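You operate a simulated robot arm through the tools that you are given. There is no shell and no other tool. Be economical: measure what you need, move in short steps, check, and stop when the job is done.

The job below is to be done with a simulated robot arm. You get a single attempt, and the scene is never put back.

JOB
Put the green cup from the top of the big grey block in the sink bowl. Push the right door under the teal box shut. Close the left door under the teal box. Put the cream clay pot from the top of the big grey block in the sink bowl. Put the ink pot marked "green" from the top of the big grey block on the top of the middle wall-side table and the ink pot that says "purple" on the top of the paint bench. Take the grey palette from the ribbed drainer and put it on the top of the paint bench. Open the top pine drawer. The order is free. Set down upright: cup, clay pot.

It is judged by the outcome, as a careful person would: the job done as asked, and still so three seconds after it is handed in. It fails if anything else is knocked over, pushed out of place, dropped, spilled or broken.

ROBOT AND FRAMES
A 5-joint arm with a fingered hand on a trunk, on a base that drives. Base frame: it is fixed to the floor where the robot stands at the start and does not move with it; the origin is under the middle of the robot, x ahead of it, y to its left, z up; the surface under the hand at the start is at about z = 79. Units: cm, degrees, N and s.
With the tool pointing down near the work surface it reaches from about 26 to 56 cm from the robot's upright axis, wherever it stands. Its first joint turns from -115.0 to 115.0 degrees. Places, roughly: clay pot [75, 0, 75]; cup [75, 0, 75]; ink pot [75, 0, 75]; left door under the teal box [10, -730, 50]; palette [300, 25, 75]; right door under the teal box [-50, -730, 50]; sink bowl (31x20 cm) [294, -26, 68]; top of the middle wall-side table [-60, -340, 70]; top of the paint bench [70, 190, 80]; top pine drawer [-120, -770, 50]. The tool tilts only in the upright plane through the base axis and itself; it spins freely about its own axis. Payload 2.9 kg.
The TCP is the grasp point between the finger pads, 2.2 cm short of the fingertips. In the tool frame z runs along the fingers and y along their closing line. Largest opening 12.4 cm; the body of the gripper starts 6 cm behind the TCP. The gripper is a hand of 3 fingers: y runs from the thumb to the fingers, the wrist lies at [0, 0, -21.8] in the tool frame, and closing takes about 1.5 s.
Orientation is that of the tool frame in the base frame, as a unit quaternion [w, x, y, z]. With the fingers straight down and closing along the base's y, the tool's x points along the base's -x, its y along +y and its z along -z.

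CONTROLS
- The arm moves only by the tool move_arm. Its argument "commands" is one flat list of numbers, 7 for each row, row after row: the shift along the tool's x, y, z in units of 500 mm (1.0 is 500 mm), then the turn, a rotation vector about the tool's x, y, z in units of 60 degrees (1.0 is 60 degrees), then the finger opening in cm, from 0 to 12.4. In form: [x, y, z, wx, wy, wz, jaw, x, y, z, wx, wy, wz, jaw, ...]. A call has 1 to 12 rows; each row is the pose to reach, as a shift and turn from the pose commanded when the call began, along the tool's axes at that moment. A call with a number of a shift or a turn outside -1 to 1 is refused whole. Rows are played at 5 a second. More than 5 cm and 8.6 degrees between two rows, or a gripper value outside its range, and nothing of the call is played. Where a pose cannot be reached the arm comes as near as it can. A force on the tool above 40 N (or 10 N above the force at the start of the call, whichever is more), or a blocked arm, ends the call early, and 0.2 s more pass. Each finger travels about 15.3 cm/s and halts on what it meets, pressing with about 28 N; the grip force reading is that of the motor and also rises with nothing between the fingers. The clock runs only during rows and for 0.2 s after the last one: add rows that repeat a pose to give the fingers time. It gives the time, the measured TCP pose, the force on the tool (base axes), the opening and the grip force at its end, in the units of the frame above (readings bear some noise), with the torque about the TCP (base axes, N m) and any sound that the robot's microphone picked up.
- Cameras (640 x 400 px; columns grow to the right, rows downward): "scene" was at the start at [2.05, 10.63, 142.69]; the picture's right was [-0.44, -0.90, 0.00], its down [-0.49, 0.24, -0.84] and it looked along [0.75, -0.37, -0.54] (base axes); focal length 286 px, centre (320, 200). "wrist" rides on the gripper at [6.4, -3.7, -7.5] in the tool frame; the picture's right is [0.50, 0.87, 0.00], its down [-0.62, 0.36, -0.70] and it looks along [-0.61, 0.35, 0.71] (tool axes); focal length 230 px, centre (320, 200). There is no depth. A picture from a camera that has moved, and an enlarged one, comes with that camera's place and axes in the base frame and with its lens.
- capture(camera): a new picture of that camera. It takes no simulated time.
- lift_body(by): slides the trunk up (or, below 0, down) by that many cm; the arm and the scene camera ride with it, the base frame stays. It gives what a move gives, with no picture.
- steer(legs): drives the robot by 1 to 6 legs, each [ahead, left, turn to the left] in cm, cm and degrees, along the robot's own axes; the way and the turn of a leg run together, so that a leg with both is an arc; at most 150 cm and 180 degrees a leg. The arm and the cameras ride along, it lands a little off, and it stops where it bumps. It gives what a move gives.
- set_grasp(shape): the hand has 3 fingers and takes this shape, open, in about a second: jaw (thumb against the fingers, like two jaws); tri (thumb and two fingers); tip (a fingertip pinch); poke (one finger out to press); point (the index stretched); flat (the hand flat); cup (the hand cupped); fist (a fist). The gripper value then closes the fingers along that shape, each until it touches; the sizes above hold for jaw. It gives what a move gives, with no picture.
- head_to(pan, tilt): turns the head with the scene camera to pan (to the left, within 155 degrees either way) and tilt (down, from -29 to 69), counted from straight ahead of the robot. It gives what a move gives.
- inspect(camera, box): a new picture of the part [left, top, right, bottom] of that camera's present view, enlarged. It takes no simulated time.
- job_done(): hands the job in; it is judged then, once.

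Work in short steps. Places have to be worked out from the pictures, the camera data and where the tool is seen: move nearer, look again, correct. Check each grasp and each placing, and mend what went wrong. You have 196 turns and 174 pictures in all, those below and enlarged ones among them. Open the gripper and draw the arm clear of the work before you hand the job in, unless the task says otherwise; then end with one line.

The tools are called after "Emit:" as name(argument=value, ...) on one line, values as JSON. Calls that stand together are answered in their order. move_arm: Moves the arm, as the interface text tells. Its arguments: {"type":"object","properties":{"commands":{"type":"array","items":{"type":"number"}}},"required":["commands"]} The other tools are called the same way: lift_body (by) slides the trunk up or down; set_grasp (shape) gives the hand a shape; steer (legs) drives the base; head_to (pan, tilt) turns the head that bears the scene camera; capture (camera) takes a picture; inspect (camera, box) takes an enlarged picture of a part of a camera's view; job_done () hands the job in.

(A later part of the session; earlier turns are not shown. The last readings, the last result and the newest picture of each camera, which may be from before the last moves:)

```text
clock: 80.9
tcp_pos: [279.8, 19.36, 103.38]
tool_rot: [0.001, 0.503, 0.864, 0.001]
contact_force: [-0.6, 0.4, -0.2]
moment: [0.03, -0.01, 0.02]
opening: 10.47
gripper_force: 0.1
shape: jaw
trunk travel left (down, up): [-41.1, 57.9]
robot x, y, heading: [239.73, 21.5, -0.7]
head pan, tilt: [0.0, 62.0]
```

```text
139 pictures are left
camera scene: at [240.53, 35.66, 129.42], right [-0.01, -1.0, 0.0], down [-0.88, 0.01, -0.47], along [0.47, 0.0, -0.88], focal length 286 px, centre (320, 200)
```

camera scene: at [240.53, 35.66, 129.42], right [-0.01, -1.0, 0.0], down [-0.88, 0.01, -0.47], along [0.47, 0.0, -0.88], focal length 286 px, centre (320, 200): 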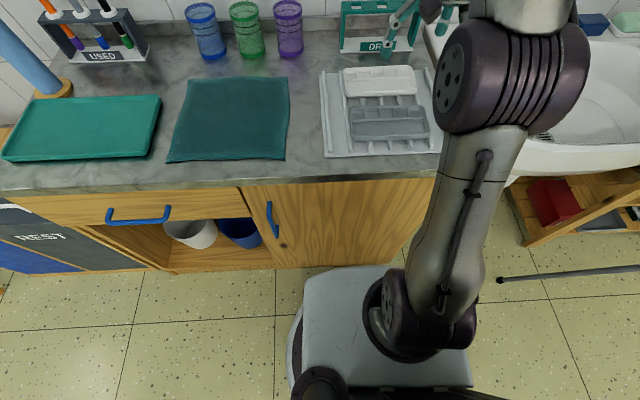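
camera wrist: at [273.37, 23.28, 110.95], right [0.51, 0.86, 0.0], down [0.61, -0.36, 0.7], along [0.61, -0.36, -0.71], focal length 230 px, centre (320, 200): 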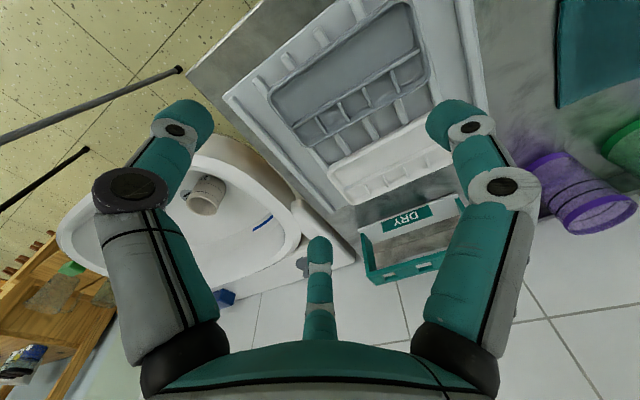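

Grey palette ≈ 15.6 (y) × 9 (x), centred ≈(281.7,21.5), top z≈85. I'll check details around it before choosing a three-digit cage grasp.

Emit:
inspect(camera="scene", box=[300, 40, 460, 180])

Emit:
inspect(camera="wrist", box=[200, 0, 480, 220])

```text
2.86 times, centred on (380, 110) of scene
camera zoom: at [240.53, 35.66, 129.42], right [-0.01, -1.0, 0.0], down [-0.88, 0.01, -0.47], along [0.47, 0.0, -0.88], focal length 818 px, centre (149, 457)
```

zoom: 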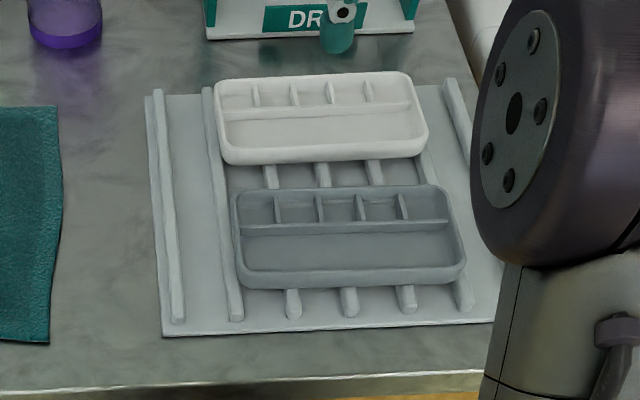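

```text
1.82 times, centred on (340, 110) of wrist
camera zoom: at [273.38, 23.23, 110.95], right [0.51, 0.86, 0.0], down [0.61, -0.36, 0.7], along [0.61, -0.35, -0.71], focal length 418 px, centre (284, 364)
```

zoom: 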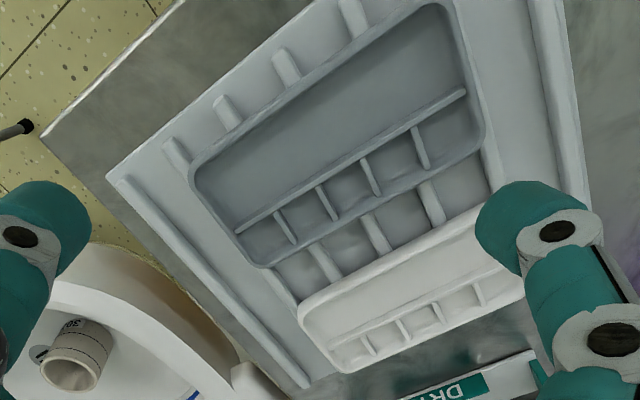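

The palette rim is x 278.9–286.4, y 13.5–29.4, with ~4.5 cm gap to the white one. Plan: thumb at its left (+y) end, the fingers on both long sides; spinning the tool 120° clockwise in two calls while moving above it.

Emit:
move_arm(commands=[0.008, 0.013, 0.02, 0, 0, 0.125, 11.4, 0.015, 0.025, 0.04, 0, 0, 0.25, 11.4, 0.022, 0.037, 0.06, 0, 0, 0.375, 11.4, 0.029, 0.05, 0.08, 0, 0, 0.5, 11.4, 0.036, 0.062, 0.1, 0, 0, 0.625, 11.4, 0.044, 0.075, 0.12, 0, 0, 0.75, 11.4, 0.051, 0.087, 0.14, 0, 0, 0.875, 11.4, 0.058, 0.1, 0.16, 0, 0, 1.0, 11.4])

Emit:
move_arm(commands=[0, 0, 0, 0, 0, 0.125, 11.4, 0, 0, 0, 0, 0, 0.25, 11.4, 0, 0, 0, 0, 0, 0.375, 11.4, 0, 0, 0, 0, 0, 0.5, 11.4, 0, 0, 0, 0, 0, 0.625, 11.4, 0, 0, 0, 0, 0, 0.75, 11.4, 0, 0, 0, 0, 0, 0.875, 11.4, 0, 0, 0, 0, 0, 1.0, 11.4, 0, 0, 0, 0, 0, 1.0, 11.4])

Emit:
capture(camera="wrist")

Emit:
capture(camera="scene")

```text
clock: 82.7
tcp_pos: [282.66, 24.59, 95.51]
tool_rot: [0.001, 0.868, 0.497, 0.001]
contact_force: [1.1, -0.1, -0.3]
moment: [0.01, -0.01, 0.01]
opening: 11.39
gripper_force: 0.0
shape: jaw
trunk travel left (down, up): [-41.1, 57.9]
robot x, y, heading: [240.16, 21.3, -0.5]
head pan, tilt: [0.0, 62.0]
```

```text
clock: 84.7
tcp_pos: [282.83, 24.41, 95.51]
tool_rot: [0.0, 1.0, -0.005, 0.0]
contact_force: [0.2, 0.3, -0.8]
moment: [0.0, 0.02, 0.06]
opening: 11.38
gripper_force: 0.0
shape: jaw
trunk travel left (down, up): [-41.1, 57.9]
robot x, y, heading: [239.9, 20.99, -0.5]
head pan, tilt: [0.0, 62.0]
```

```text
136 pictures are left
camera wrist: at [289.14, 28.12, 102.99], right [0.49, -0.87, 0.0], down [-0.62, -0.35, 0.7], along [-0.61, -0.35, -0.71], focal length 230 px, centre (320, 200)
```

wrist: 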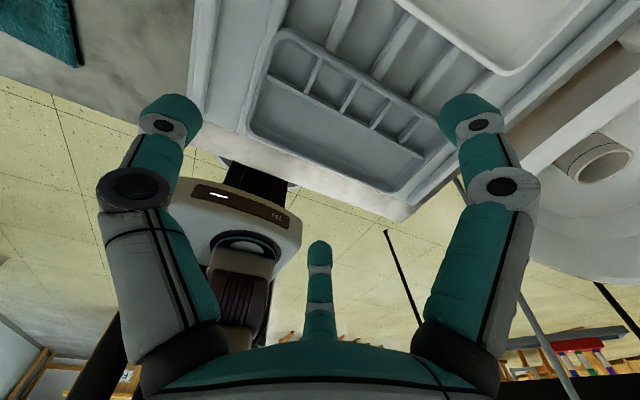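

```text
135 pictures are left
camera scene: at [240.53, 35.67, 129.42], right [-0.01, -1.0, 0.0], down [-0.88, 0.01, -0.47], along [0.47, 0.0, -0.88], focal length 286 px, centre (320, 200)
```

scene: 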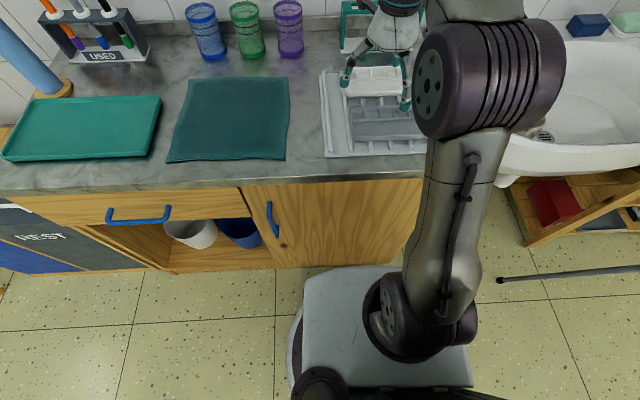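

Palette's left end refined to y≈28.7. Small correction and descend to z≈88 first.

Emit:
move_arm(commands=[-0.008, 0.01, 0.05, 0, 0, 0, 11.4, -0.008, 0.01, 0.1, 0, 0, 0, 11.4, -0.008, 0.01, 0.15, 0, 0, 0, 11.4, -0.008, 0.01, 0.15, 0, 0, 0, 11.4])

Emit:
capture(camera="wrist")

Emit:
inspect(camera="scene", box=[300, 40, 460, 180])

```text
clock: 85.7
tcp_pos: [282.37, 23.89, 87.94]
tool_rot: [0.0, 1.0, -0.004, 0.001]
contact_force: [0.7, -0.4, -0.6]
moment: [0.0, -0.02, 0.04]
opening: 11.37
gripper_force: 0.1
shape: jaw
trunk travel left (down, up): [-41.1, 57.9]
robot x, y, heading: [239.78, 21.33, -0.6]
head pan, tilt: [0.0, 62.0]
```

```text
134 pictures are left
camera wrist: at [288.74, 27.65, 95.46], right [0.49, -0.87, 0.0], down [-0.62, -0.35, 0.7], along [-0.61, -0.35, -0.71], focal length 230 px, centre (320, 200)
```

wrist: 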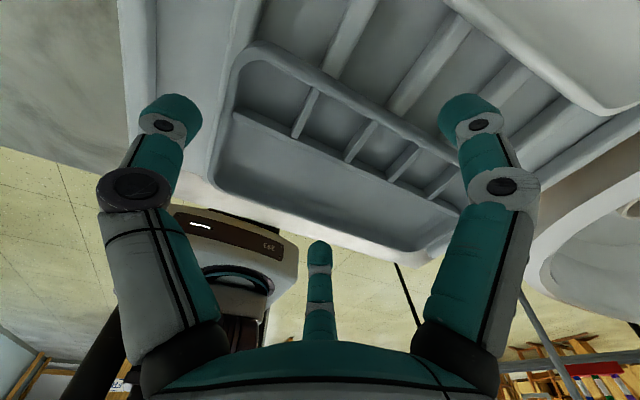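

```text
2.86 times, centred on (380, 110) of scene
camera zoom: at [240.53, 35.67, 129.42], right [-0.01, -1.0, 0.0], down [-0.88, 0.01, -0.47], along [0.47, 0.0, -0.88], focal length 818 px, centre (149, 457)
```

zoom: 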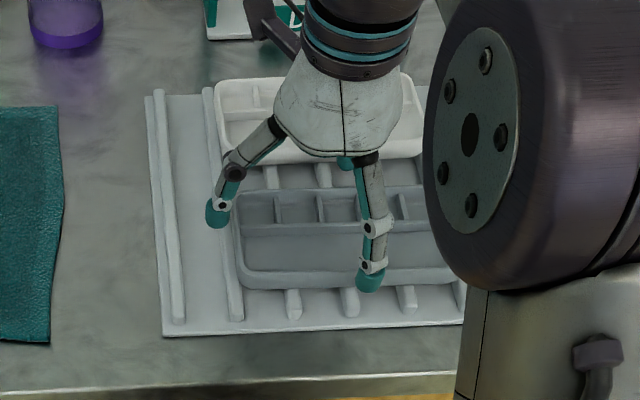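

All three digits are outside the palette walls. Descending 2.1 cm more.

Emit:
move_arm(commands=[0, 0, 0.02, 0, 0, 0, 11.4, 0, 0, 0.043, 0, 0, 0, 11.4, 0, 0, 0.043, 0, 0, 0, 11.4])

Emit:
inspect(camera="scene", box=[300, 40, 460, 180])

```text
clock: 86.5
tcp_pos: [282.37, 23.9, 85.84]
tool_rot: [0.0, 1.0, -0.004, 0.001]
contact_force: [0.4, -0.2, 0.5]
moment: [-0.01, 0.01, -0.01]
opening: 11.34
gripper_force: 0.1
shape: jaw
trunk travel left (down, up): [-41.1, 57.9]
robot x, y, heading: [239.71, 21.41, -0.5]
head pan, tilt: [0.0, 62.0]
```

```text
2.86 times, centred on (380, 110) of scene
camera zoom: at [240.53, 35.67, 129.42], right [-0.01, -1.0, 0.0], down [-0.88, 0.01, -0.47], along [0.47, 0.0, -0.88], focal length 818 px, centre (149, 457)
```

zoom: 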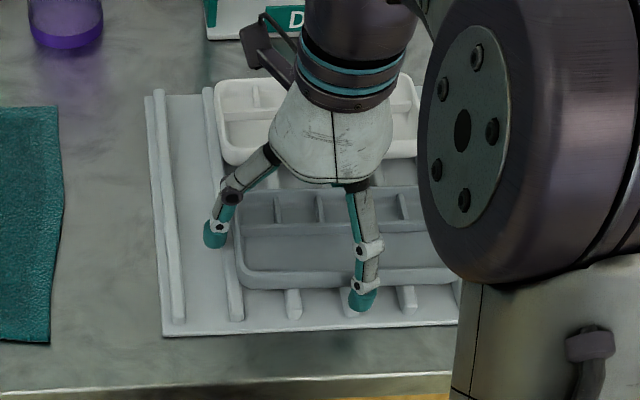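

Fingers straddle the walls. Closing.

Emit:
move_arm(commands=[0, 0, 0, 0, 0, 0, 10, 0, 0, 0, 0, 0, 0, 9, 0, 0, 0, 0, 0, 0, 8, 0, 0, 0, 0, 0, 0, 7, 0, 0, 0, 0, 0, 0, 6, 0, 0, 0, 0, 0, 0, 5, 0, 0, 0, 0, 0, 0, 5, 0, 0, 0, 0, 0, 0, 5])

Emit:
capture(camera="wrist")

Emit:
inspect(camera="scene", box=[300, 40, 460, 180])

```text
clock: 88.3
tcp_pos: [282.36, 23.92, 85.98]
tool_rot: [0.001, 1.0, -0.003, 0.002]
contact_force: [1.5, -2.0, 12.4]
moment: [-0.31, 0.05, 0.05]
opening: 8.73
gripper_force: 27.6
shape: jaw
trunk travel left (down, up): [-41.1, 57.9]
robot x, y, heading: [240.16, 21.45, -0.4]
head pan, tilt: [0.0, 62.0]
```

```text
131 pictures are left
camera wrist: at [288.75, 27.65, 93.39], right [0.49, -0.87, 0.0], down [-0.62, -0.35, 0.7], along [-0.61, -0.35, -0.71], focal length 230 px, centre (320, 200)
```

wrist: 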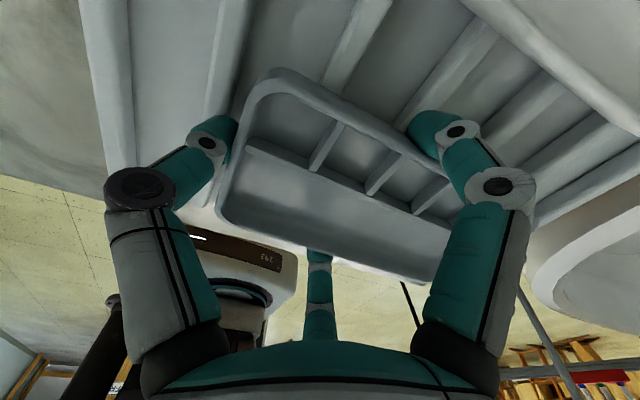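

```text
2.86 times, centred on (380, 110) of scene
camera zoom: at [240.4, 35.64, 129.42], right [-0.01, -1.0, 0.0], down [-0.88, 0.01, -0.47], along [0.47, 0.0, -0.88], focal length 818 px, centre (149, 457)
```

zoom: 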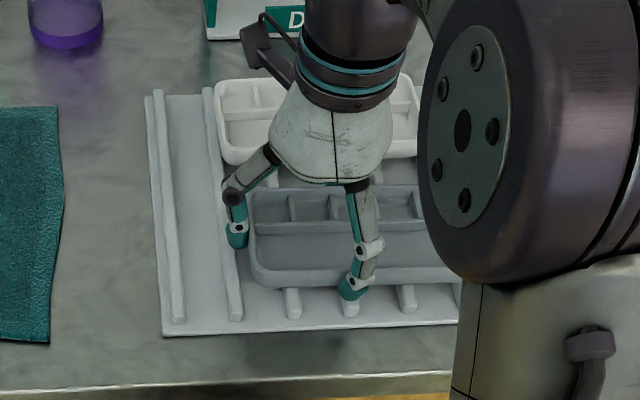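

The three digits hold the palette. Lifting 4 cm and checking it doesn't slip.

Emit:
move_arm(commands=[0, 0, -0.01, 0, 0, 0, 5, 0, 0, -0.03, 0, 0, 0, 5, 0, 0, -0.06, 0, 0, 0, 5, 0, 0, -0.1, 0, 0, 0, 5, 0, 0, -0.1, 0, 0, 0, 5])

Emit:
capture(camera="wrist")

Emit:
capture(camera="scene")

```text
clock: 89.5
tcp_pos: [282.23, 23.92, 90.79]
tool_rot: [0.001, 1.0, -0.004, 0.001]
contact_force: [-0.5, -0.1, -1.2]
moment: [0.08, 0.0, 0.0]
opening: 8.75
gripper_force: 28.0
shape: jaw
trunk travel left (down, up): [-41.1, 57.9]
robot x, y, heading: [240.05, 21.01, -0.5]
head pan, tilt: [0.0, 62.0]
```

```text
129 pictures are left
camera wrist: at [288.64, 27.77, 98.31], right [0.49, -0.87, 0.0], down [-0.62, -0.35, 0.7], along [-0.61, -0.35, -0.71], focal length 230 px, centre (320, 200)
```

wrist: 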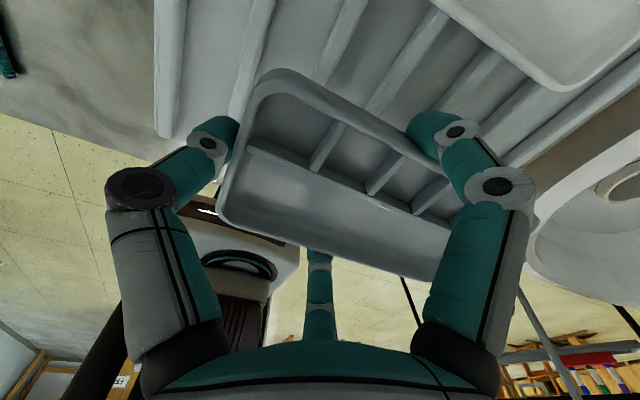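

```text
128 pictures are left
camera scene: at [240.54, 35.67, 129.42], right [-0.01, -1.0, 0.0], down [-0.88, 0.01, -0.47], along [0.47, 0.0, -0.88], focal length 286 px, centre (320, 200)
```

scene: 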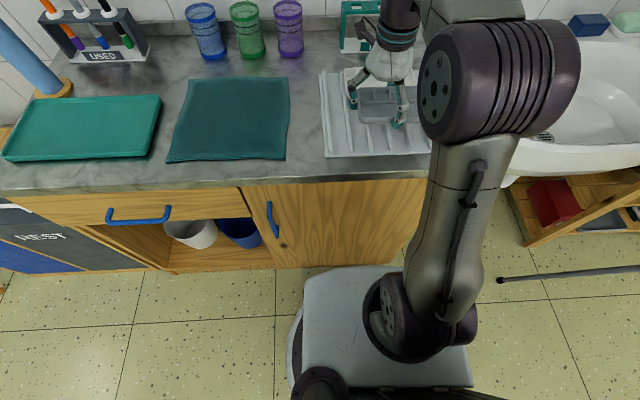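

Palette held firmly. Raising the trunk and driving toward the paint bench, stopping short to look.

Emit:
lift_body(by=15)

Emit:
steer(legs=[[-25, 0, 0], [0, 0, 90], [82, 0, 0], [0, 143, 0]])

Emit:
head_to(pan=0, tilt=40)

Emit:
capture(camera="scene")

```text
clock: 91.2
tcp_pos: [282.2, 24.1, 105.67]
tool_rot: [0.0, 1.0, -0.003, 0.001]
contact_force: [0.0, 1.1, -0.9]
moment: [0.03, -0.01, -0.03]
opening: 8.74
gripper_force: 28.1
shape: jaw
trunk travel left (down, up): [-56.1, 42.9]
robot x, y, heading: [240.33, 21.36, -0.3]
head pan, tilt: [0.0, 62.0]
```

```text
clock: 107.5
tcp_pos: [71.58, 148.39, 105.8]
tool_rot: [-0.001, 0.716, 0.698, 0.0]
contact_force: [0.1, -0.1, -1.0]
moment: [-0.02, 0.03, -0.01]
opening: 8.73
gripper_force: 28.1
shape: jaw
trunk travel left (down, up): [-56.1, 42.9]
robot x, y, heading: [73.6, 106.13, 88.5]
head pan, tilt: [0.0, 62.0]
```

```text
clock: 108.4
tcp_pos: [71.53, 148.32, 105.83]
tool_rot: [-0.001, 0.715, 0.699, 0.0]
contact_force: [-0.1, 0.6, -0.4]
moment: [-0.04, 0.03, 0.01]
opening: 8.75
gripper_force: 27.7
shape: jaw
trunk travel left (down, up): [-56.1, 42.9]
robot x, y, heading: [73.74, 106.16, 88.6]
head pan, tilt: [0.0, 40.0]
```

```text
127 pictures are left
camera scene: at [59.27, 108.95, 147.31], right [1.0, -0.02, 0.0], down [-0.02, -0.64, -0.77], along [0.02, 0.77, -0.64], focal length 286 px, centre (320, 200)
```

scene: 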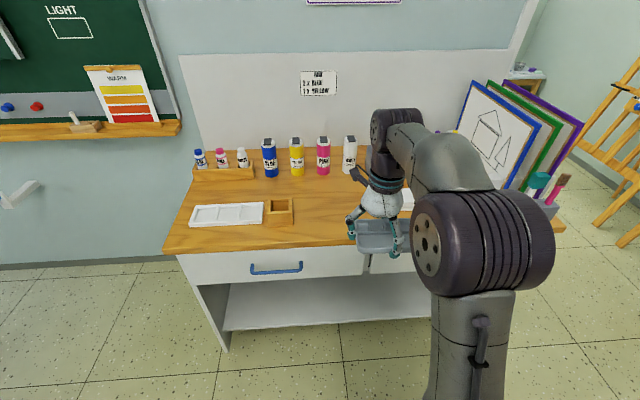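

Bench top free area appears around x 56–95, y 168–198. Checking with the wrist view for what the arm hides.

Emit:
capture(camera="wrist")

Emit:
head_to(pan=-35, tilt=45)

Emit:
capture(camera="scene")

```text
126 pictures are left
camera wrist: at [68.01, 154.86, 113.29], right [0.88, 0.48, 0.0], down [0.34, -0.63, 0.7], along [0.34, -0.62, -0.71], focal length 230 px, centre (320, 200)
```

wrist: 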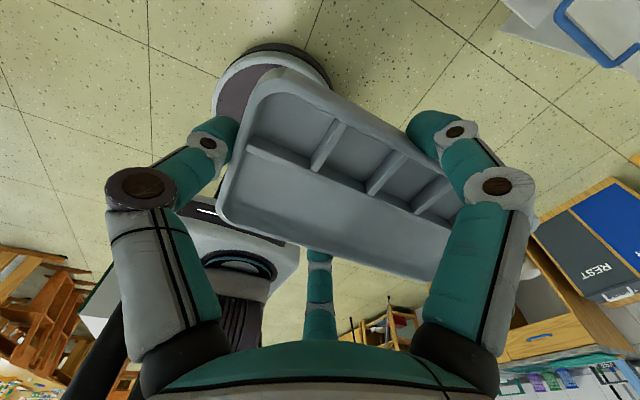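

```text
clock: 109.4
tcp_pos: [71.55, 148.36, 105.82]
tool_rot: [-0.001, 0.716, 0.698, 0.0]
contact_force: [0.2, -0.5, -0.5]
moment: [0.01, 0.02, 0.01]
opening: 8.75
gripper_force: 28.1
shape: jaw
trunk travel left (down, up): [-56.1, 42.9]
robot x, y, heading: [73.53, 105.97, 88.5]
head pan, tilt: [-35.0, 45.0]
```

```text
125 pictures are left
camera scene: at [63.88, 107.0, 146.59], right [0.81, -0.59, 0.0], down [-0.42, -0.57, -0.71], along [0.42, 0.57, -0.71], focal length 286 px, centre (320, 200)
```

scene: 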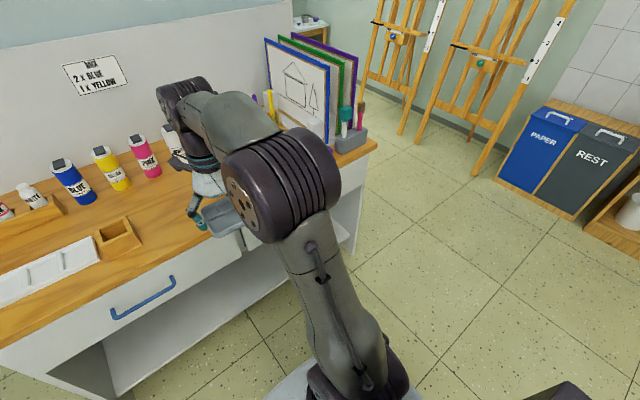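

I'll set the palette at TCP ≈(64,178), leaving room to its right for the ink pot. Driving in with the arm high.

Emit:
steer(legs=[[0, 8, 0], [29.5, 0, 0]])

Emit:
head_to(pan=0, tilt=50)

Emit:
capture(camera="scene")

Emit:
capture(camera="wrist")

```text
clock: 112.1
tcp_pos: [64.27, 178.79, 105.8]
tool_rot: [0.0, 0.716, 0.698, 0.001]
contact_force: [0.3, -0.2, -0.6]
moment: [-0.03, 0.01, -0.01]
opening: 8.72
gripper_force: 27.8
shape: jaw
trunk travel left (down, up): [-56.1, 42.9]
robot x, y, heading: [66.35, 136.4, 88.6]
head pan, tilt: [-35.0, 45.0]
```

```text
clock: 113.1
tcp_pos: [64.11, 178.71, 105.8]
tool_rot: [-0.001, 0.716, 0.698, 0.0]
contact_force: [0.1, -0.6, -1.7]
moment: [-0.01, 0.03, 0.0]
opening: 8.73
gripper_force: 28.3
shape: jaw
trunk travel left (down, up): [-56.1, 42.9]
robot x, y, heading: [66.23, 136.6, 88.7]
head pan, tilt: [0.0, 50.0]
```

```text
124 pictures are left
camera scene: at [51.96, 138.56, 145.9], right [1.0, -0.03, 0.0], down [-0.02, -0.77, -0.64], along [0.02, 0.64, -0.77], focal length 286 px, centre (320, 200)
```

scene: 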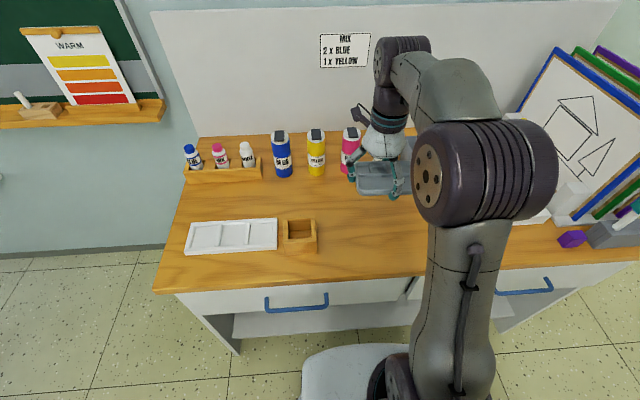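

```text
123 pictures are left
camera wrist: at [60.73, 185.26, 113.29], right [0.88, 0.48, 0.0], down [0.34, -0.63, 0.7], along [0.34, -0.62, -0.71], focal length 230 px, centre (320, 200)
```

wrist: 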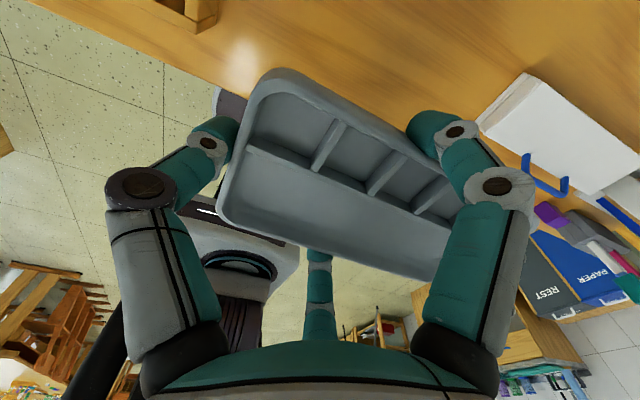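

White pad starts at x≈88, box ends x≈52. I'll put the palette nearer the front edge (TCP y≈173.5), leaving space behind for the ink pot. Lowering to z≈88.

Emit:
move_arm(commands=[-0.05, 0, 0.04, 0, 0, 0, 5, -0.1, 0, 0.1, 0, 0, 0, 5, -0.1, 0, 0.18, 0, 0, 0, 5, -0.1, 0, 0.26, 0, 0, 0, 5, -0.1, 0, 0.34, 0, 0, 0, 5, -0.1, 0, 0.36, 0, 0, 0, 5, -0.1, 0, 0.36, 0, 0, 0, 5])

Emit:
capture(camera="scene")

Emit:
capture(camera="wrist")

```text
clock: 114.7
tcp_pos: [64.17, 173.74, 87.58]
tool_rot: [0.0, 0.716, 0.698, 0.001]
contact_force: [0.4, 0.8, -0.3]
moment: [0.02, 0.03, 0.0]
opening: 8.69
gripper_force: 27.3
shape: jaw
trunk travel left (down, up): [-56.1, 42.9]
robot x, y, heading: [66.39, 136.57, 88.8]
head pan, tilt: [0.0, 50.0]
```

```text
122 pictures are left
camera scene: at [51.95, 138.58, 145.9], right [1.0, -0.03, 0.0], down [-0.02, -0.77, -0.64], along [0.02, 0.64, -0.77], focal length 286 px, centre (320, 200)
```

scene: 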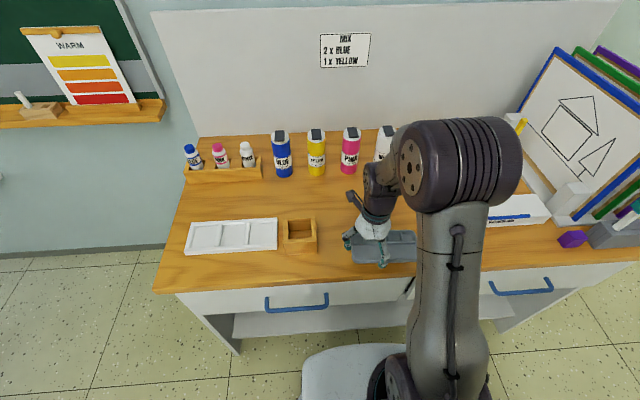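

```text
121 pictures are left
camera wrist: at [60.67, 180.24, 95.07], right [0.88, 0.48, 0.0], down [0.34, -0.63, 0.7], along [0.34, -0.62, -0.71], focal length 230 px, centre (320, 200)
```

wrist: 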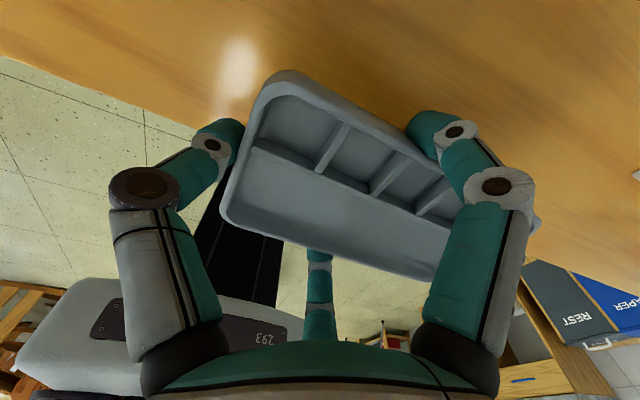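

Bench top ≈z 79, front edge y≈168. Shifting 1.5 cm back from the edge and lowering gently until contact.

Emit:
move_arm(commands=[0.03, 0, 0.03, 0, 0, 0, 5, 0.03, 0, 0.06, 0, 0, 0, 5, 0.03, 0, 0.09, 0, 0, 0, 5, 0.03, 0, 0.1, 0, 0, 0, 5, 0.03, 0, 0.11, 0, 0, 0, 5, 0.03, 0, 0.12, 0, 0, 0, 5, 0.03, 0, 0.128, 0, 0, 0, 5])

Emit:
inspect(camera="scene", box=[280, 180, 460, 300])

```text
clock: 116.2
tcp_pos: [64.07, 175.23, 82.21]
tool_rot: [-0.006, 0.716, 0.698, 0.004]
contact_force: [1.2, -3.6, 30.9]
moment: [-0.97, -0.03, 0.13]
opening: 8.55
gripper_force: 27.5
shape: jaw
trunk travel left (down, up): [-56.1, 42.9]
robot x, y, heading: [66.54, 136.48, 88.5]
head pan, tilt: [0.0, 50.0]
stopped in row 7: the force on the tool passed its limit at 48 N (the readings are from after the stop); the commanded pose is now the measured one
```

```text
3.33 times, centred on (370, 240) of scene
camera zoom: at [52.01, 138.11, 145.96], right [1.0, -0.03, 0.0], down [-0.02, -0.76, -0.65], along [0.02, 0.65, -0.76], focal length 955 px, centre (153, 67)
```

zoom: 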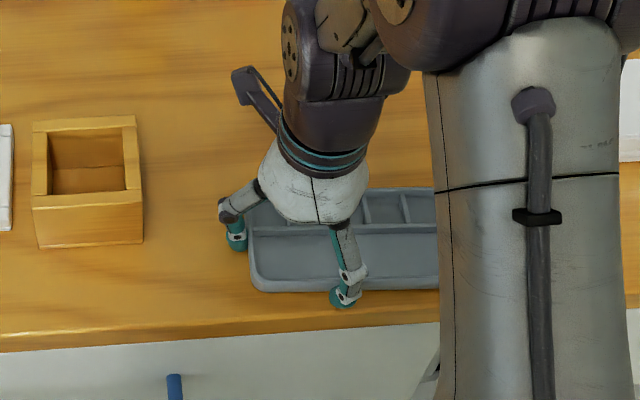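

Palette is on the bench. Easing up 4 mm and opening.

Emit:
move_arm(commands=[0, 0, -0.008, 0, 0, 0, 8, 0, 0, -0.008, 0, 0, 0, 9, 0, 0, -0.008, 0, 0, 0, 10, 0, 0, -0.008, 0, 0, 0, 11, 0, 0, -0.008, 0, 0, 0, 11.5, 0, 0, -0.008, 0, 0, 0, 11.5])

Emit:
inspect(camera="scene", box=[280, 180, 460, 300])

```text
clock: 117.6
tcp_pos: [64.02, 175.26, 82.36]
tool_rot: [-0.004, 0.716, 0.698, 0.003]
contact_force: [0.1, 0.2, 0.4]
moment: [-0.02, -0.04, 0.01]
opening: 11.46
gripper_force: 0.0
shape: jaw
trunk travel left (down, up): [-56.1, 42.9]
robot x, y, heading: [66.3, 136.3, 88.3]
head pan, tilt: [0.0, 50.0]
```

```text
3.33 times, centred on (370, 240) of scene
camera zoom: at [51.95, 138.56, 145.9], right [1.0, -0.03, 0.0], down [-0.02, -0.77, -0.64], along [0.02, 0.64, -0.77], focal length 955 px, centre (153, 67)
```

zoom: 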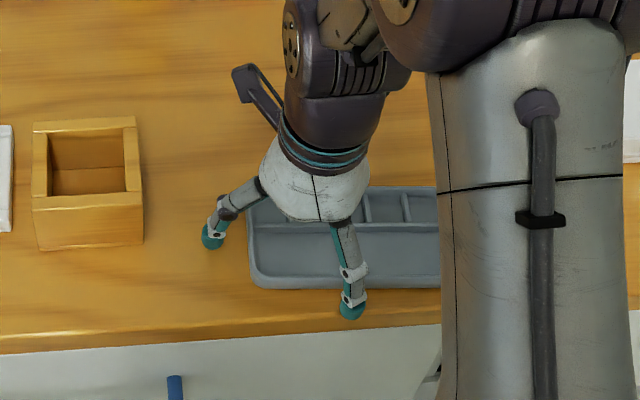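

Palette released flat on the bench. Raising the hand 18 cm, backing off and returning to the block's left side for the purple ink pot.

Emit:
move_arm(commands=[0, 0, -0.06, 0, 0, 0, 11.5, 0, 0, -0.14, 0, 0, 0, 11.5, 0, 0, -0.22, 0, 0, 0, 11.5, 0, 0, -0.3, 0, 0, 0, 11.5, 0, 0, -0.36, 0, 0, 0, 11.5, 0, 0, -0.36, 0, 0, 0, 12.4])

Emit:
steer(legs=[[-36, 0, 0], [0, 0, 180], [43, 0, 1.5]])

Emit:
head_to(pan=15, tilt=50)

Emit:
capture(camera="scene")

Emit:
capture(camera="wrist")

```text
clock: 119.0
tcp_pos: [63.96, 175.15, 100.16]
tool_rot: [-0.004, 0.717, 0.697, 0.003]
contact_force: [-0.7, -0.9, 0.6]
moment: [-0.02, 0.0, 0.01]
opening: 12.41
gripper_force: 0.1
shape: jaw
trunk travel left (down, up): [-56.1, 42.9]
robot x, y, heading: [66.09, 136.26, 88.7]
head pan, tilt: [0.0, 50.0]
```

```text
clock: 131.1
tcp_pos: [75.06, 18.95, 100.21]
tool_rot: [0.002, 0.736, -0.677, 0.004]
contact_force: [0.6, 0.0, 0.4]
moment: [0.01, 0.0, -0.02]
opening: 12.38
gripper_force: 0.0
shape: jaw
trunk travel left (down, up): [-56.1, 42.9]
robot x, y, heading: [68.62, 57.41, -85.1]
head pan, tilt: [0.0, 50.0]
```

```text
clock: 131.8
tcp_pos: [75.2, 19.04, 100.16]
tool_rot: [0.003, 0.736, -0.677, 0.004]
contact_force: [0.4, -0.4, -0.6]
moment: [-0.02, 0.0, 0.01]
opening: 12.4
gripper_force: 0.1
shape: jaw
trunk travel left (down, up): [-56.1, 42.9]
robot x, y, heading: [68.45, 57.25, -85.2]
head pan, tilt: [15.0, 50.0]
```

```text
118 pictures are left
camera scene: at [85.03, 57.19, 145.9], right [-0.94, -0.34, 0.0], down [-0.26, 0.72, -0.64], along [0.22, -0.6, -0.77], focal length 286 px, centre (320, 200)
```

scene: 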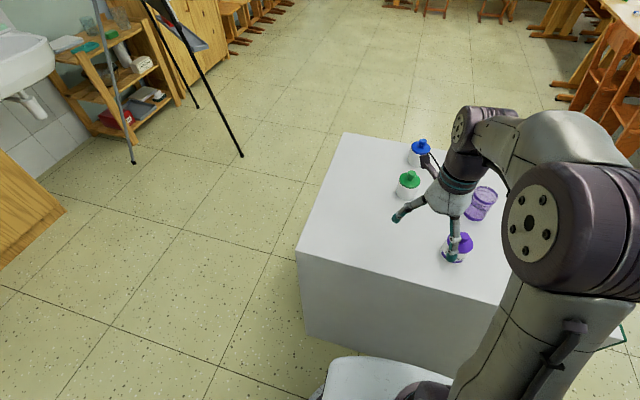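

```text
117 pictures are left
camera wrist: at [79.37, 13.1, 107.72], right [-0.82, -0.57, 0.0], down [-0.41, 0.59, 0.7], along [-0.4, 0.57, -0.72], focal length 230 px, centre (320, 200)
```

wrist: 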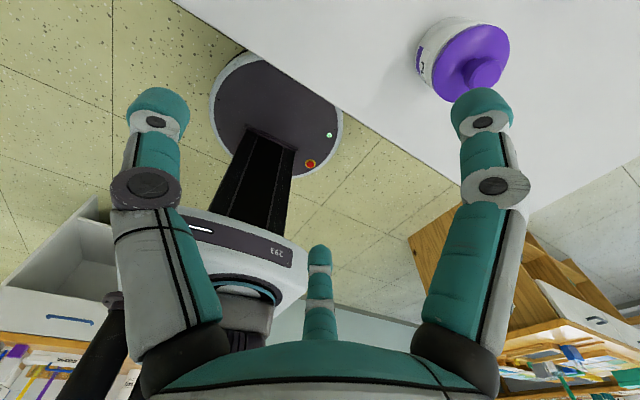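

Purple ink pot at ≈(65.4,10.3), top of knob z≈88.7. Moving above it.

Emit:
move_arm(commands=[0.04, 0.053, 0, 0, 0, 0, 12.4, 0.079, 0.105, 0.02, 0, 0, 0, 12.4, 0.118, 0.158, 0.05, 0, 0, 0, 12.4, 0.157, 0.21, 0.08, 0, 0, 0, 12.4, 0.157, 0.21, 0.08, 0, 0, 0, 12.4])

Emit:
capture(camera="wrist")

```text
clock: 133.0
tcp_pos: [65.39, 10.28, 96.3]
tool_rot: [0.003, 0.737, -0.676, 0.003]
contact_force: [1.0, -1.1, 0.9]
moment: [-0.01, -0.02, -0.03]
opening: 12.38
gripper_force: 0.1
shape: jaw
trunk travel left (down, up): [-56.1, 42.9]
robot x, y, heading: [68.23, 57.33, -85.1]
head pan, tilt: [15.0, 50.0]
```

```text
116 pictures are left
camera wrist: at [69.62, 4.41, 103.85], right [-0.82, -0.57, 0.01], down [-0.41, 0.59, 0.7], along [-0.4, 0.57, -0.72], focal length 230 px, centre (320, 200)
```

wrist: 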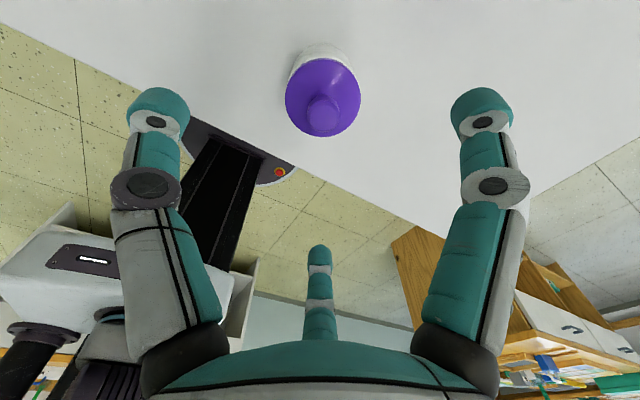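

Centred within ~4 mm. Descending to z≈84 and closing.

Emit:
move_arm(commands=[0.008, -0.003, 0.06, 0, 0, 0, 12.4, 0.008, -0.003, 0.12, 0, 0, 0, 12.4, 0.008, -0.003, 0.18, 0, 0, 0, 12.4, 0.008, -0.003, 0.22, 0, 0, 0, 12.4, 0.008, -0.003, 0.246, 0, 0, 0, 12.4, 0.008, -0.003, 0.246, 0, 0, 0, 12.4])

Emit:
move_arm(commands=[0, 0, 0, 0, 0, 0, 10, 0, 0, 0, 0, 0, 0, 8, 0, 0, 0, 0, 0, 0, 6, 0, 0, 0, 0, 0, 0, 4, 0, 0, 0, 0, 0, 0, 3, 0, 0, 0, 0, 0, 0, 3, 0, 0, 0, 0, 0, 0, 3, 0, 0, 0, 0, 0, 0, 3])

Emit:
capture(camera="wrist")

```text
clock: 134.4
tcp_pos: [65.51, 9.59, 83.85]
tool_rot: [0.004, 0.736, -0.677, 0.003]
contact_force: [-0.4, 0.4, -0.1]
moment: [-0.01, 0.05, 0.0]
opening: 12.36
gripper_force: 0.1
shape: jaw
trunk travel left (down, up): [-56.1, 42.9]
robot x, y, heading: [68.48, 57.12, -85.1]
head pan, tilt: [15.0, 50.0]
```

```text
clock: 136.2
tcp_pos: [65.52, 9.61, 83.9]
tool_rot: [0.004, 0.736, -0.677, 0.002]
contact_force: [-0.3, -0.1, -0.2]
moment: [0.0, -0.04, 0.01]
opening: 5.14
gripper_force: 27.5
shape: jaw
trunk travel left (down, up): [-56.1, 42.9]
robot x, y, heading: [68.26, 57.43, -85.4]
head pan, tilt: [15.0, 50.0]
```

```text
115 pictures are left
camera wrist: at [69.75, 3.78, 91.41], right [-0.82, -0.57, 0.01], down [-0.41, 0.59, 0.7], along [-0.4, 0.57, -0.72], focal length 230 px, centre (320, 200)
```

wrist: 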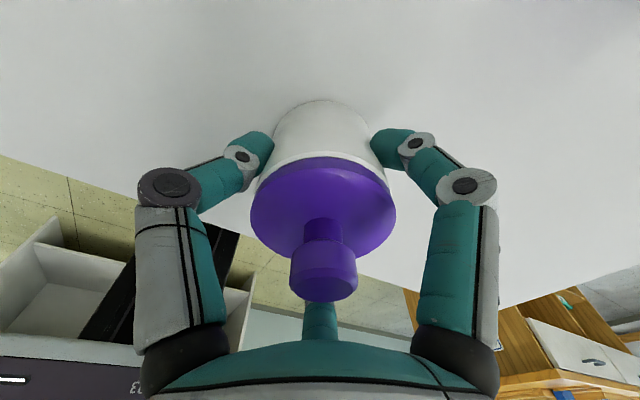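

Ink pot gripped. Lifting and returning to the paint bench.

Emit:
move_arm(commands=[0, 0, -0.05, 0, 0, 0, 3, 0, 0, -0.12, 0, 0, 0, 3, 0, 0, -0.2, 0, 0, 0, 3, 0, 0, -0.28, 0, 0, 0, 3, 0, 0, -0.36, 0, 0, 0, 3, 0, 0, -0.36, 0, 0, 0, 3])

Emit:
steer(legs=[[-45, 0, 0], [0, 0, 175.2], [0, -6.5, 0], [20, 0, 0]])

Emit:
head_to(pan=0, tilt=45)

Emit:
capture(camera="scene")

```text
clock: 137.6
tcp_pos: [65.55, 9.71, 101.87]
tool_rot: [0.004, 0.736, -0.677, 0.003]
contact_force: [0.0, 0.7, -3.1]
moment: [-0.02, -0.02, 0.03]
opening: 5.12
gripper_force: 28.1
shape: jaw
trunk travel left (down, up): [-56.1, 42.9]
robot x, y, heading: [67.95, 57.29, -85.5]
head pan, tilt: [15.0, 50.0]
```

```text
clock: 149.3
tcp_pos: [77.02, 169.51, 101.86]
tool_rot: [-0.001, 0.701, 0.714, 0.004]
contact_force: [-0.2, -0.6, -3.0]
moment: [-0.02, -0.01, 0.0]
opening: 5.07
gripper_force: 28.1
shape: jaw
trunk travel left (down, up): [-56.1, 42.9]
robot x, y, heading: [70.88, 122.42, 90.7]
head pan, tilt: [15.0, 50.0]
```

```text
clock: 150.1
tcp_pos: [76.93, 169.45, 101.83]
tool_rot: [-0.002, 0.701, 0.713, 0.004]
contact_force: [-0.5, 0.5, -3.5]
moment: [-0.01, 0.03, -0.01]
opening: 5.08
gripper_force: 28.0
shape: jaw
trunk travel left (down, up): [-56.1, 42.9]
robot x, y, heading: [70.91, 122.29, 90.7]
head pan, tilt: [0.0, 45.0]
```

```text
114 pictures are left
camera scene: at [56.38, 124.14, 146.59], right [1.0, 0.02, 0.0], down [0.01, -0.71, -0.71], along [-0.01, 0.71, -0.71], focal length 286 px, centre (320, 200)
```

scene: 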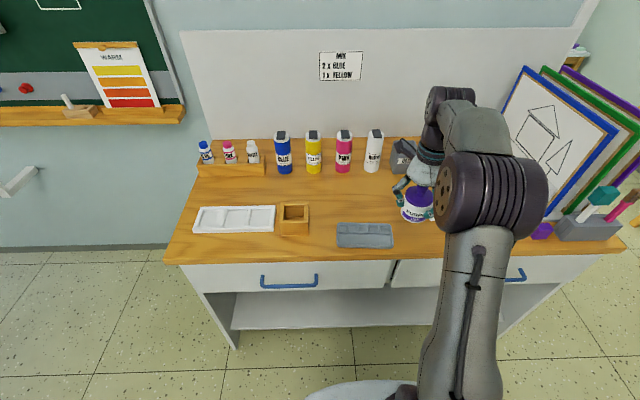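

Driving the last 16 cm; then lower the pot at ≈(77,188) behind the palette.

Emit:
steer(legs=[[16, 0, 0]])

Emit:
move_arm(commands=[0.012, 0, 0.06, 0, 0, 0, 3, 0.024, 0, 0.12, 0, 0, 0, 3, 0.036, 0, 0.18, 0, 0, 0, 3, 0.036, 0, 0.24, 0, 0, 0, 3, 0.036, 0, 0.28, 0, 0, 0, 3, 0.036, 0, 0.28, 0, 0, 0, 3])

Emit:
capture(camera="scene")

Emit:
capture(camera="wrist")

```text
clock: 151.5
tcp_pos: [76.61, 185.7, 101.9]
tool_rot: [-0.002, 0.701, 0.714, 0.003]
contact_force: [-1.1, 0.7, -2.6]
moment: [-0.02, 0.0, 0.0]
opening: 5.08
gripper_force: 28.3
shape: jaw
trunk travel left (down, up): [-56.1, 42.9]
robot x, y, heading: [70.5, 138.15, 91.0]
head pan, tilt: [0.0, 45.0]
```

```text
clock: 152.9
tcp_pos: [76.6, 187.62, 87.84]
tool_rot: [-0.002, 0.7, 0.714, 0.004]
contact_force: [0.1, -0.8, -3.8]
moment: [-0.03, -0.04, -0.01]
opening: 5.05
gripper_force: 28.5
shape: jaw
trunk travel left (down, up): [-56.1, 42.9]
robot x, y, heading: [70.39, 138.82, 91.1]
head pan, tilt: [0.0, 45.0]
```

```text
113 pictures are left
camera scene: at [56.08, 140.34, 146.59], right [1.0, 0.02, 0.0], down [0.01, -0.71, -0.71], along [-0.01, 0.71, -0.71], focal length 286 px, centre (320, 200)
```

scene: 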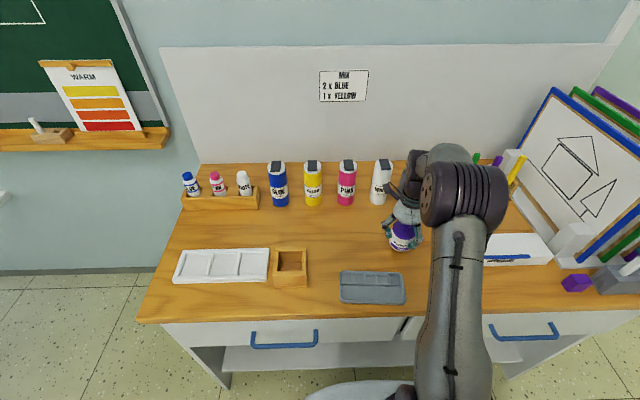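

```text
112 pictures are left
camera wrist: at [72.86, 193.96, 95.42], right [0.86, 0.52, 0.01], down [0.37, -0.62, 0.7], along [0.36, -0.59, -0.72], focal length 230 px, centre (320, 200)
```

wrist: 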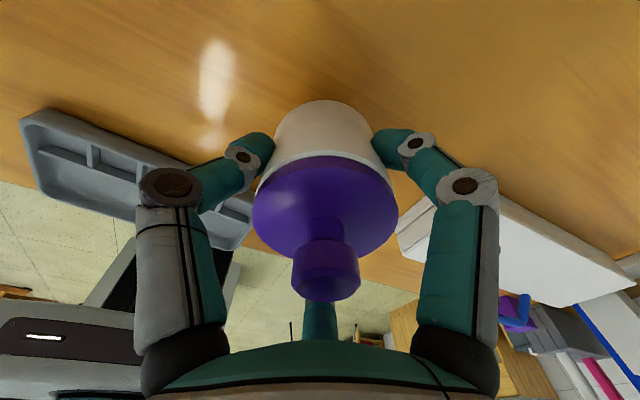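

Clear around. Lowering the last ~4 cm in small steps until contact.

Emit:
move_arm(commands=[0, 0, 0.03, 0, 0, 0, 3, 0, 0, 0.05, 0, 0, 0, 3, 0, 0, 0.058, 0, 0, 0, 3, 0, 0, 0.064, 0, 0, 0, 3, 0, 0, 0.07, 0, 0, 0, 3, 0, 0, 0.076, 0, 0, 0, 3, 0, 0, 0.082, 0, 0, 0, 3])

```text
clock: 154.5
tcp_pos: [76.58, 187.73, 84.54]
tool_rot: [-0.007, 0.7, 0.714, 0.011]
contact_force: [0.8, -2.1, 26.6]
moment: [-0.14, 0.09, 0.02]
opening: 5.22
gripper_force: 28.3
shape: jaw
trunk travel left (down, up): [-56.1, 42.9]
robot x, y, heading: [70.46, 138.22, 90.9]
head pan, tilt: [0.0, 45.0]
stopped in row 7: the force on the tool passed its limit at 43 N (the readings are from after the stop); the commanded pose is now the measured one
```

Contact made. Releasing with a slight upward ease, opening to 8 only.

Emit:
move_arm(commands=[0, 0, -0.004, 0, 0, 0, 5.5, 0, 0, -0.004, 0, 0, 0, 6.2, 0, 0, -0.004, 0, 0, 0, 7.2, 0, 0, -0.004, 0, 0, 0, 8.5, 0, 0, -0.004, 0, 0, 0, 9.5, 0, 0, -0.004, 0, 0, 0, 9.5])

Emit:
move_arm(commands=[0, 0, -0.05, 0, 0, 0, 9.5, 0, 0, -0.12, 0, 0, 0, 9.5, 0, 0, -0.2, 0, 0, 0, 9.5, 0, 0, -0.28, 0, 0, 0, 9.5, 0, 0, -0.36, 0, 0, 0, 9.5, 0, 0, -0.36, 0, 0, 0, 12.4])

Emit:
capture(camera="scene")

```text
clock: 155.9
tcp_pos: [76.68, 187.85, 84.39]
tool_rot: [-0.005, 0.701, 0.713, 0.007]
contact_force: [-1.3, -0.8, 0.5]
moment: [0.01, 0.0, 0.02]
opening: 9.47
gripper_force: 0.1
shape: jaw
trunk travel left (down, up): [-56.1, 42.9]
robot x, y, heading: [70.78, 138.34, 90.9]
head pan, tilt: [0.0, 45.0]
```

```text
clock: 157.3
tcp_pos: [76.5, 187.48, 102.47]
tool_rot: [-0.005, 0.7, 0.714, 0.007]
contact_force: [0.4, 0.4, 0.1]
moment: [-0.03, 0.01, -0.02]
opening: 12.39
gripper_force: 0.0
shape: jaw
trunk travel left (down, up): [-56.1, 42.9]
robot x, y, heading: [70.76, 138.6, 91.2]
head pan, tilt: [0.0, 45.0]
```

```text
111 pictures are left
camera scene: at [56.08, 140.34, 146.59], right [1.0, 0.02, 0.0], down [0.01, -0.71, -0.71], along [-0.01, 0.71, -0.71], focal length 286 px, centre (320, 200)
```

scene: 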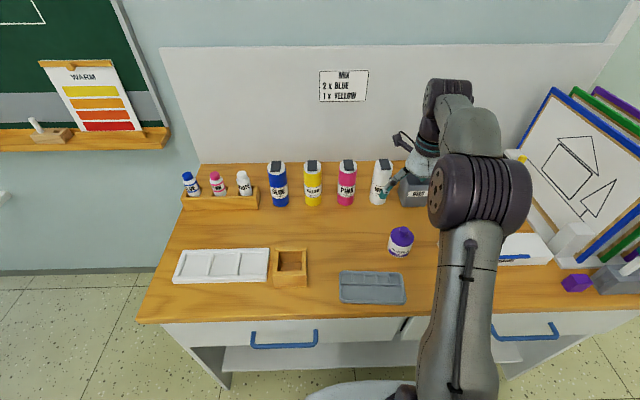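

Both items stand on the bench. Now to the block's right side for the green cup, driving around its far side keeping heading +90.

Emit:
steer(legs=[[-38, 0, -1], [0, -82, 0], [-150, 0, 0], [-18, 0, 0]])

Emit:
head_to(pan=60, tilt=40)

Emit:
capture(camera="scene")

```text
clock: 171.8
tcp_pos: [158.07, -18.66, 102.47]
tool_rot: [-0.006, 0.716, 0.698, 0.008]
contact_force: [-0.7, 0.6, 0.5]
moment: [0.0, -0.02, -0.02]
opening: 12.42
gripper_force: 0.0
shape: jaw
trunk travel left (down, up): [-56.1, 42.9]
robot x, y, heading: [150.34, -67.17, 88.6]
head pan, tilt: [0.0, 45.0]
```

```text
clock: 173.1
tcp_pos: [158.15, -18.65, 102.39]
tool_rot: [-0.004, 0.716, 0.698, 0.008]
contact_force: [0.6, -0.4, 0.1]
moment: [0.01, 0.02, 0.01]
opening: 12.39
gripper_force: 0.1
shape: jaw
trunk travel left (down, up): [-56.1, 42.9]
robot x, y, heading: [150.16, -67.22, 88.6]
head pan, tilt: [60.0, 40.0]
```

```text
110 pictures are left
camera scene: at [128.14, -68.54, 147.32], right [0.52, 0.85, 0.0], down [0.55, -0.34, -0.77], along [-0.65, 0.4, -0.64], focal length 286 px, centre (320, 200)
```

scene: 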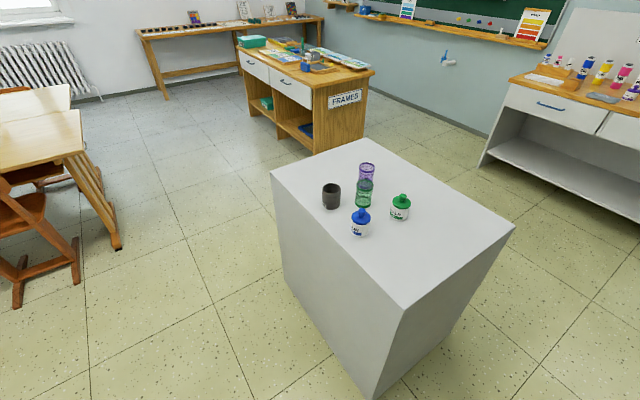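

Neat view: green cup base ≈(69,-13.7). Driving left 88 cm and slightly ahead to reach it.

Emit:
steer(legs=[[0, 88, 1.4], [3, 0, 0]])

Emit:
head_to(pan=-10, tilt=50)

Emit:
capture(camera="wrist")

Emit:
capture(camera="scene")

```text
clock: 178.2
tcp_pos: [69.78, -14.5, 102.34]
tool_rot: [-0.004, 0.706, 0.708, 0.008]
contact_force: [0.8, 0.1, -0.5]
moment: [0.0, 0.02, 0.02]
opening: 12.41
gripper_force: 0.0
shape: jaw
trunk travel left (down, up): [-56.1, 42.9]
robot x, y, heading: [62.98, -63.61, 90.4]
head pan, tilt: [60.0, 40.0]
```

```text
clock: 179.6
tcp_pos: [69.77, -14.5, 102.38]
tool_rot: [-0.005, 0.706, 0.708, 0.008]
contact_force: [-0.3, 0.0, -0.1]
moment: [0.0, 0.01, -0.02]
opening: 12.39
gripper_force: 0.0
shape: jaw
trunk travel left (down, up): [-56.1, 42.9]
robot x, y, heading: [62.81, -63.64, 90.7]
head pan, tilt: [-10.0, 50.0]
```

```text
109 pictures are left
camera wrist: at [66.09, -8.26, 110.04], right [0.86, 0.5, 0.01], down [0.36, -0.63, 0.69], along [0.36, -0.59, -0.72], focal length 230 px, centre (320, 200)
```

wrist: 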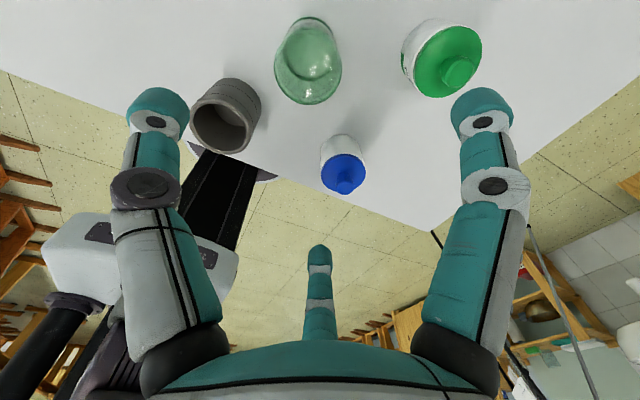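

```text
108 pictures are left
camera scene: at [50.0, -61.95, 145.9], right [0.99, -0.17, 0.0], down [-0.13, -0.76, -0.64], along [0.11, 0.63, -0.77], focal length 286 px, centre (320, 200)
```

scene: 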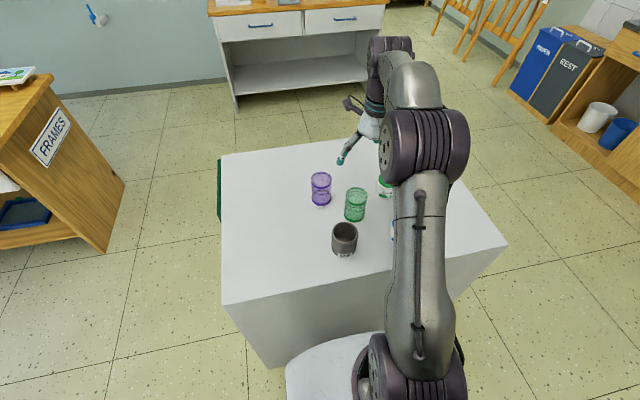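

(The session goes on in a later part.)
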